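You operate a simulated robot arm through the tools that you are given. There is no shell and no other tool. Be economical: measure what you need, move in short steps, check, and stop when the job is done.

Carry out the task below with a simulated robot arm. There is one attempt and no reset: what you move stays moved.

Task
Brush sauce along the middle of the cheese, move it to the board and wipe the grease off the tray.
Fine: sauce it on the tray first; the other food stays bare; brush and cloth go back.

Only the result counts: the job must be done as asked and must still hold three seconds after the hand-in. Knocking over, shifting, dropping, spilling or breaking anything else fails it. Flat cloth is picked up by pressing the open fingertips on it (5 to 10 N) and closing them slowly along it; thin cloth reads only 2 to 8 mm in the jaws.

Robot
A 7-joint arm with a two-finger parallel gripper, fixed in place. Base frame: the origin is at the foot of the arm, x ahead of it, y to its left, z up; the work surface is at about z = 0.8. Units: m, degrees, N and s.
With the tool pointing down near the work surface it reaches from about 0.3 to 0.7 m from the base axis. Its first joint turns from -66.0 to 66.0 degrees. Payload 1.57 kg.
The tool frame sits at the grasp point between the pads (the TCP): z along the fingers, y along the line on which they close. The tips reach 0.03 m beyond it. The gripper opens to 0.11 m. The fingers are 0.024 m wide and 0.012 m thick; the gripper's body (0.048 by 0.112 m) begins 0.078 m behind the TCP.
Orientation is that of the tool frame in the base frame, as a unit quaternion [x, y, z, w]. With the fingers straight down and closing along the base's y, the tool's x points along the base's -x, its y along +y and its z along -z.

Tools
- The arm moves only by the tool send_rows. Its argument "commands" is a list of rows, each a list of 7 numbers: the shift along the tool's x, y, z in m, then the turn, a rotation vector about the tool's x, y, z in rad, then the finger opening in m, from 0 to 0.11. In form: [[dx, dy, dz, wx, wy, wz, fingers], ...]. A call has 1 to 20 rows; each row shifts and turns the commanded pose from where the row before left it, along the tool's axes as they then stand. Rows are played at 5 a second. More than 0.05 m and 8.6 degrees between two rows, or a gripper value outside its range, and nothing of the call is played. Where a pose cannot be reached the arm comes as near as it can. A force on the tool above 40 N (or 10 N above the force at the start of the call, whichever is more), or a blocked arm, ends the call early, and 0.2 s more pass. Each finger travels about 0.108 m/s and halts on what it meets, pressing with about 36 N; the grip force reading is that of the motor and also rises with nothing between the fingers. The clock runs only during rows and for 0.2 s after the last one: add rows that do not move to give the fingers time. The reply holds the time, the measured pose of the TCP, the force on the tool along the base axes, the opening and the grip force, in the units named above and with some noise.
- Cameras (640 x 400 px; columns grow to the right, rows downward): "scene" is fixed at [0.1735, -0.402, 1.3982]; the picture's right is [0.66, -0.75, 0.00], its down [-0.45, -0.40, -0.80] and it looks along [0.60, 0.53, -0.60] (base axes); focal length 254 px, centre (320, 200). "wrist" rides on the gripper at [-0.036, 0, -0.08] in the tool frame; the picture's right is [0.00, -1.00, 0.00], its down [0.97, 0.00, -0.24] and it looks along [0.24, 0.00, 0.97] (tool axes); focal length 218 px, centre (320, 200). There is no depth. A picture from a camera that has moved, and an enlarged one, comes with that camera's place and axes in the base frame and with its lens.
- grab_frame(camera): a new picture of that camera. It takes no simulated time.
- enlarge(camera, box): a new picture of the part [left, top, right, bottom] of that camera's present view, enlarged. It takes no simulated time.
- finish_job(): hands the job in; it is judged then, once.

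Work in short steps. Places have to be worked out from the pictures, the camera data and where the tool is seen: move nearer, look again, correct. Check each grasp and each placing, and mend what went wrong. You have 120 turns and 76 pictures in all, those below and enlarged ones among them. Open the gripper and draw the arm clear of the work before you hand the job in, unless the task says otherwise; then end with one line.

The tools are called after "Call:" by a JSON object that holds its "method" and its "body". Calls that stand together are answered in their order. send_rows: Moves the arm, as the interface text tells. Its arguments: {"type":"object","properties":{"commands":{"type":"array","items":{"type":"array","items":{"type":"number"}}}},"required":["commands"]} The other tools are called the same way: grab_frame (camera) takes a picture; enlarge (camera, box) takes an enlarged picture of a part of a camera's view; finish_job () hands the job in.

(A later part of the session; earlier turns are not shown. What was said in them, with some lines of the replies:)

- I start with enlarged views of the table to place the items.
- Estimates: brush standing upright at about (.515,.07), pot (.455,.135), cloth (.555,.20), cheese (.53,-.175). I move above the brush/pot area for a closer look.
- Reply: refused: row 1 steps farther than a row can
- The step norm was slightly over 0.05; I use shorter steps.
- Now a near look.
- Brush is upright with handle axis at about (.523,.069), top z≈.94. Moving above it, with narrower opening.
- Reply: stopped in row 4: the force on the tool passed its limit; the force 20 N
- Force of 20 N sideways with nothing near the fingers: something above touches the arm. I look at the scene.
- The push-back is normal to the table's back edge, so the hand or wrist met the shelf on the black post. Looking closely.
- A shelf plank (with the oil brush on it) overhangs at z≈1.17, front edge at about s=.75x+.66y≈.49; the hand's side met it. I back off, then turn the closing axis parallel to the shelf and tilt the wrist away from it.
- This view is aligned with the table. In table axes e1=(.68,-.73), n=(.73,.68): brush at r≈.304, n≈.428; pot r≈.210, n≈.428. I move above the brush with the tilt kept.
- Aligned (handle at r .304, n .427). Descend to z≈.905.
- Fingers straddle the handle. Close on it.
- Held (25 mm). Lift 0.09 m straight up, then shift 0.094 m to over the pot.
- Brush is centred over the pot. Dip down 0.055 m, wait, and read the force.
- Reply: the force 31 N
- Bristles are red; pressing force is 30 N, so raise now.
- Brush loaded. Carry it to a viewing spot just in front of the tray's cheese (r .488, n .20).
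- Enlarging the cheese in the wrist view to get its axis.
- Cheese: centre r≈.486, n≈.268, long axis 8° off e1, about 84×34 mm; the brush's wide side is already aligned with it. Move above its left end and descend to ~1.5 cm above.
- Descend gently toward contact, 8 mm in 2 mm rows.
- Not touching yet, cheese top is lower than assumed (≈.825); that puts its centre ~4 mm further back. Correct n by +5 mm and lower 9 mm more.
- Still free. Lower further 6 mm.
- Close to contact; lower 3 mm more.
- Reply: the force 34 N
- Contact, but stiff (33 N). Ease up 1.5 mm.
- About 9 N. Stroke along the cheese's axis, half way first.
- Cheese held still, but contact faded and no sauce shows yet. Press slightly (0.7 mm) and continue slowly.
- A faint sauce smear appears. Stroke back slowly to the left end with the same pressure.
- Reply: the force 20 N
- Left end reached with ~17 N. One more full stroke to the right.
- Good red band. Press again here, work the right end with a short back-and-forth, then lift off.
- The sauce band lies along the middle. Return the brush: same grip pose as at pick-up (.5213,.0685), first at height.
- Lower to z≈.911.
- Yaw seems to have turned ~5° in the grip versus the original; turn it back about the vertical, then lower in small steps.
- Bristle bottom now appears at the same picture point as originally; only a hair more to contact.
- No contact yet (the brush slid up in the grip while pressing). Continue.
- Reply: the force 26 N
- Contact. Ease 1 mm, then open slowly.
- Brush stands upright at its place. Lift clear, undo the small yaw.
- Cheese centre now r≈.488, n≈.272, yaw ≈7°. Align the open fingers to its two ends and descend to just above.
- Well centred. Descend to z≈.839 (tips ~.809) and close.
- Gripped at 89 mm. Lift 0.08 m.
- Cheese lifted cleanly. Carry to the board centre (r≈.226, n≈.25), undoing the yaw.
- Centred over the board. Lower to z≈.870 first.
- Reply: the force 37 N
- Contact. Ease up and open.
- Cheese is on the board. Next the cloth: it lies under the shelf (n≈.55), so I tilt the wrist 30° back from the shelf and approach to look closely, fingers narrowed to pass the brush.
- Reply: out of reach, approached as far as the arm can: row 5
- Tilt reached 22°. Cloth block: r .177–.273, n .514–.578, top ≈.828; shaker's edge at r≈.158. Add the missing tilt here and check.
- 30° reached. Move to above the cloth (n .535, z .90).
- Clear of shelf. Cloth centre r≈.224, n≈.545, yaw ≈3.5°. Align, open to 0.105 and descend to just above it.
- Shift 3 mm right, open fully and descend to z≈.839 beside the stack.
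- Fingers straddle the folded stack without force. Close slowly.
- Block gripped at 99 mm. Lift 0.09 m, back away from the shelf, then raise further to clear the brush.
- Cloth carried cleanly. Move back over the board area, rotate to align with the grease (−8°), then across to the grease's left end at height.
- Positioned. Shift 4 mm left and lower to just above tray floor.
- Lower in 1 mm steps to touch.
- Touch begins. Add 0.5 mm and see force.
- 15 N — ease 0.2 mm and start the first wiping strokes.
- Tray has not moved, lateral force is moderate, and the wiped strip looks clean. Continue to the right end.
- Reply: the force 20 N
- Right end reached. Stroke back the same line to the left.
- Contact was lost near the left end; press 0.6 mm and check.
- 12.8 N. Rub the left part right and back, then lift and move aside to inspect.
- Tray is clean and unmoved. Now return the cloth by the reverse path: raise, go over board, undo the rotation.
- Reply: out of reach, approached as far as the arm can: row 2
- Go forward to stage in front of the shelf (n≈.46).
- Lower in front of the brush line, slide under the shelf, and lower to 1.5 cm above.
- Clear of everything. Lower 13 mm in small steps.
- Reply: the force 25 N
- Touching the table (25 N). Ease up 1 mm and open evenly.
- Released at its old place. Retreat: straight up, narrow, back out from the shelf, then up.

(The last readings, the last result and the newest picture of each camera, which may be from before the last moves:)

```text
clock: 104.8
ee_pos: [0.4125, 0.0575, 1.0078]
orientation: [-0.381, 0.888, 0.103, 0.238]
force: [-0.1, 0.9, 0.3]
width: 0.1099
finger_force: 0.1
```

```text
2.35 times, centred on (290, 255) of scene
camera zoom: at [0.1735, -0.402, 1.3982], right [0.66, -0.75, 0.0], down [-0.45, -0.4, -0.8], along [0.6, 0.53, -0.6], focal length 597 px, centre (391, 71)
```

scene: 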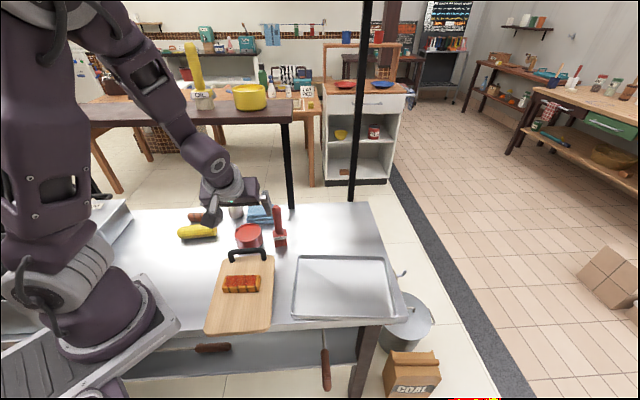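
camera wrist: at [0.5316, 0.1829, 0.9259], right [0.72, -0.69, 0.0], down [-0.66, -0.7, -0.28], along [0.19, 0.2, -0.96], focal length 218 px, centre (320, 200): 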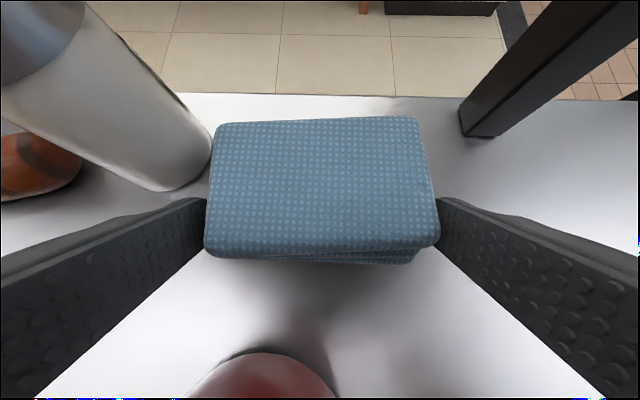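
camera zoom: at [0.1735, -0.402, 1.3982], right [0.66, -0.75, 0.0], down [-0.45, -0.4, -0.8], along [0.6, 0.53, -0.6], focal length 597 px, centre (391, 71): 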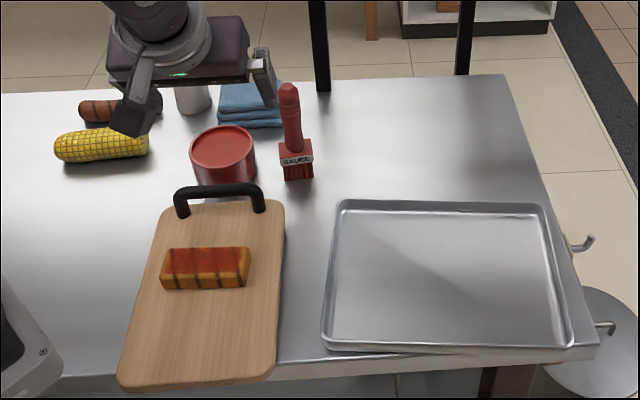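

Everything matches the starting layout, cheese on the board, tray clean. Draw the arm clear upward.

Call:
{"method": "send_rows", "body": {"commands": [[0, 0, 0, 0, 0.13, 0, 0.11], [0, 0, 0, 0, 0.13, 0, 0.11], [0, 0, 0, 0, 0.13, 0, 0.11], [0, 0, 0, 0, 0.13, 0, 0.11], [0, -0.02, -0.04, 0, 0, 0, 0.11], [0, -0.02, -0.04, 0, 0, 0, 0.11], [0, -0.02, -0.04, 0, 0, 0, 0.11], [0, -0.02, -0.04, 0, 0, 0, 0.11], [0, 0, 0, 0, 0, 0, 0.11], [0, 0, 0, 0, 0, 0, 0.11]]}}

Call:
{"method": "grab_frame", "body": {"camera": "wrist"}}

Call:
{"method": "enlarge", "body": {"camera": "scene", "box": [160, 170, 420, 340]}}

```text
clock: 107.0
ee_pos: [0.4696, 0.0018, 1.1679]
orientation: [-0.395, 0.919, 0.0, 0.002]
force: [0.2, -0.2, 0.7]
width: 0.1101
finger_force: 0.1
```

```text
9 pictures are left
camera wrist: at [0.4943, 0.0295, 1.2484], right [0.72, -0.69, 0.0], down [-0.67, -0.7, 0.23], along [-0.16, -0.17, -0.97], focal length 218 px, centre (320, 200)
```

wrist: 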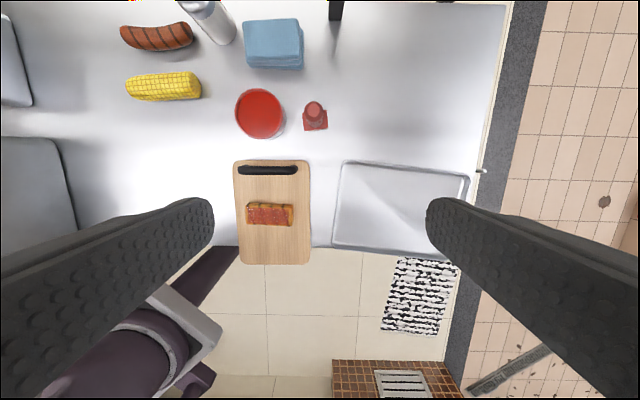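

```text
2.35 times, centred on (290, 255) of scene
camera zoom: at [0.1735, -0.402, 1.3982], right [0.66, -0.75, 0.0], down [-0.45, -0.4, -0.8], along [0.6, 0.53, -0.6], focal length 597 px, centre (391, 71)
```

zoom: 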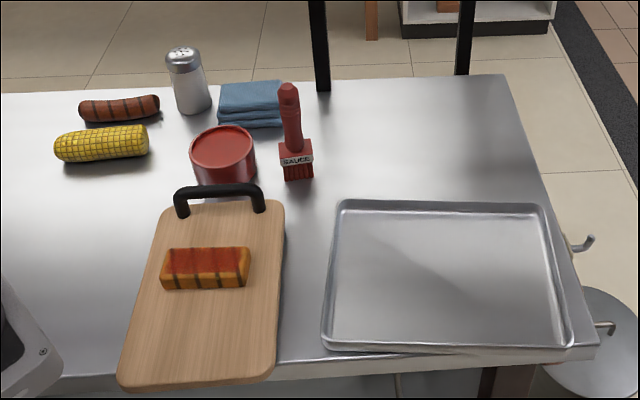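

The pictures show everything in place, the gripper is open and the arm is clear; I hand the job in.

Call:
{"method": "finish_job", "body": {}}

```text
The job is handed in.
```

The cheese was sauced along its middle while on the tray and now sits on the board; the grease is wiped off the tray, the brush and cloth are back in their places, and the other food is bare.
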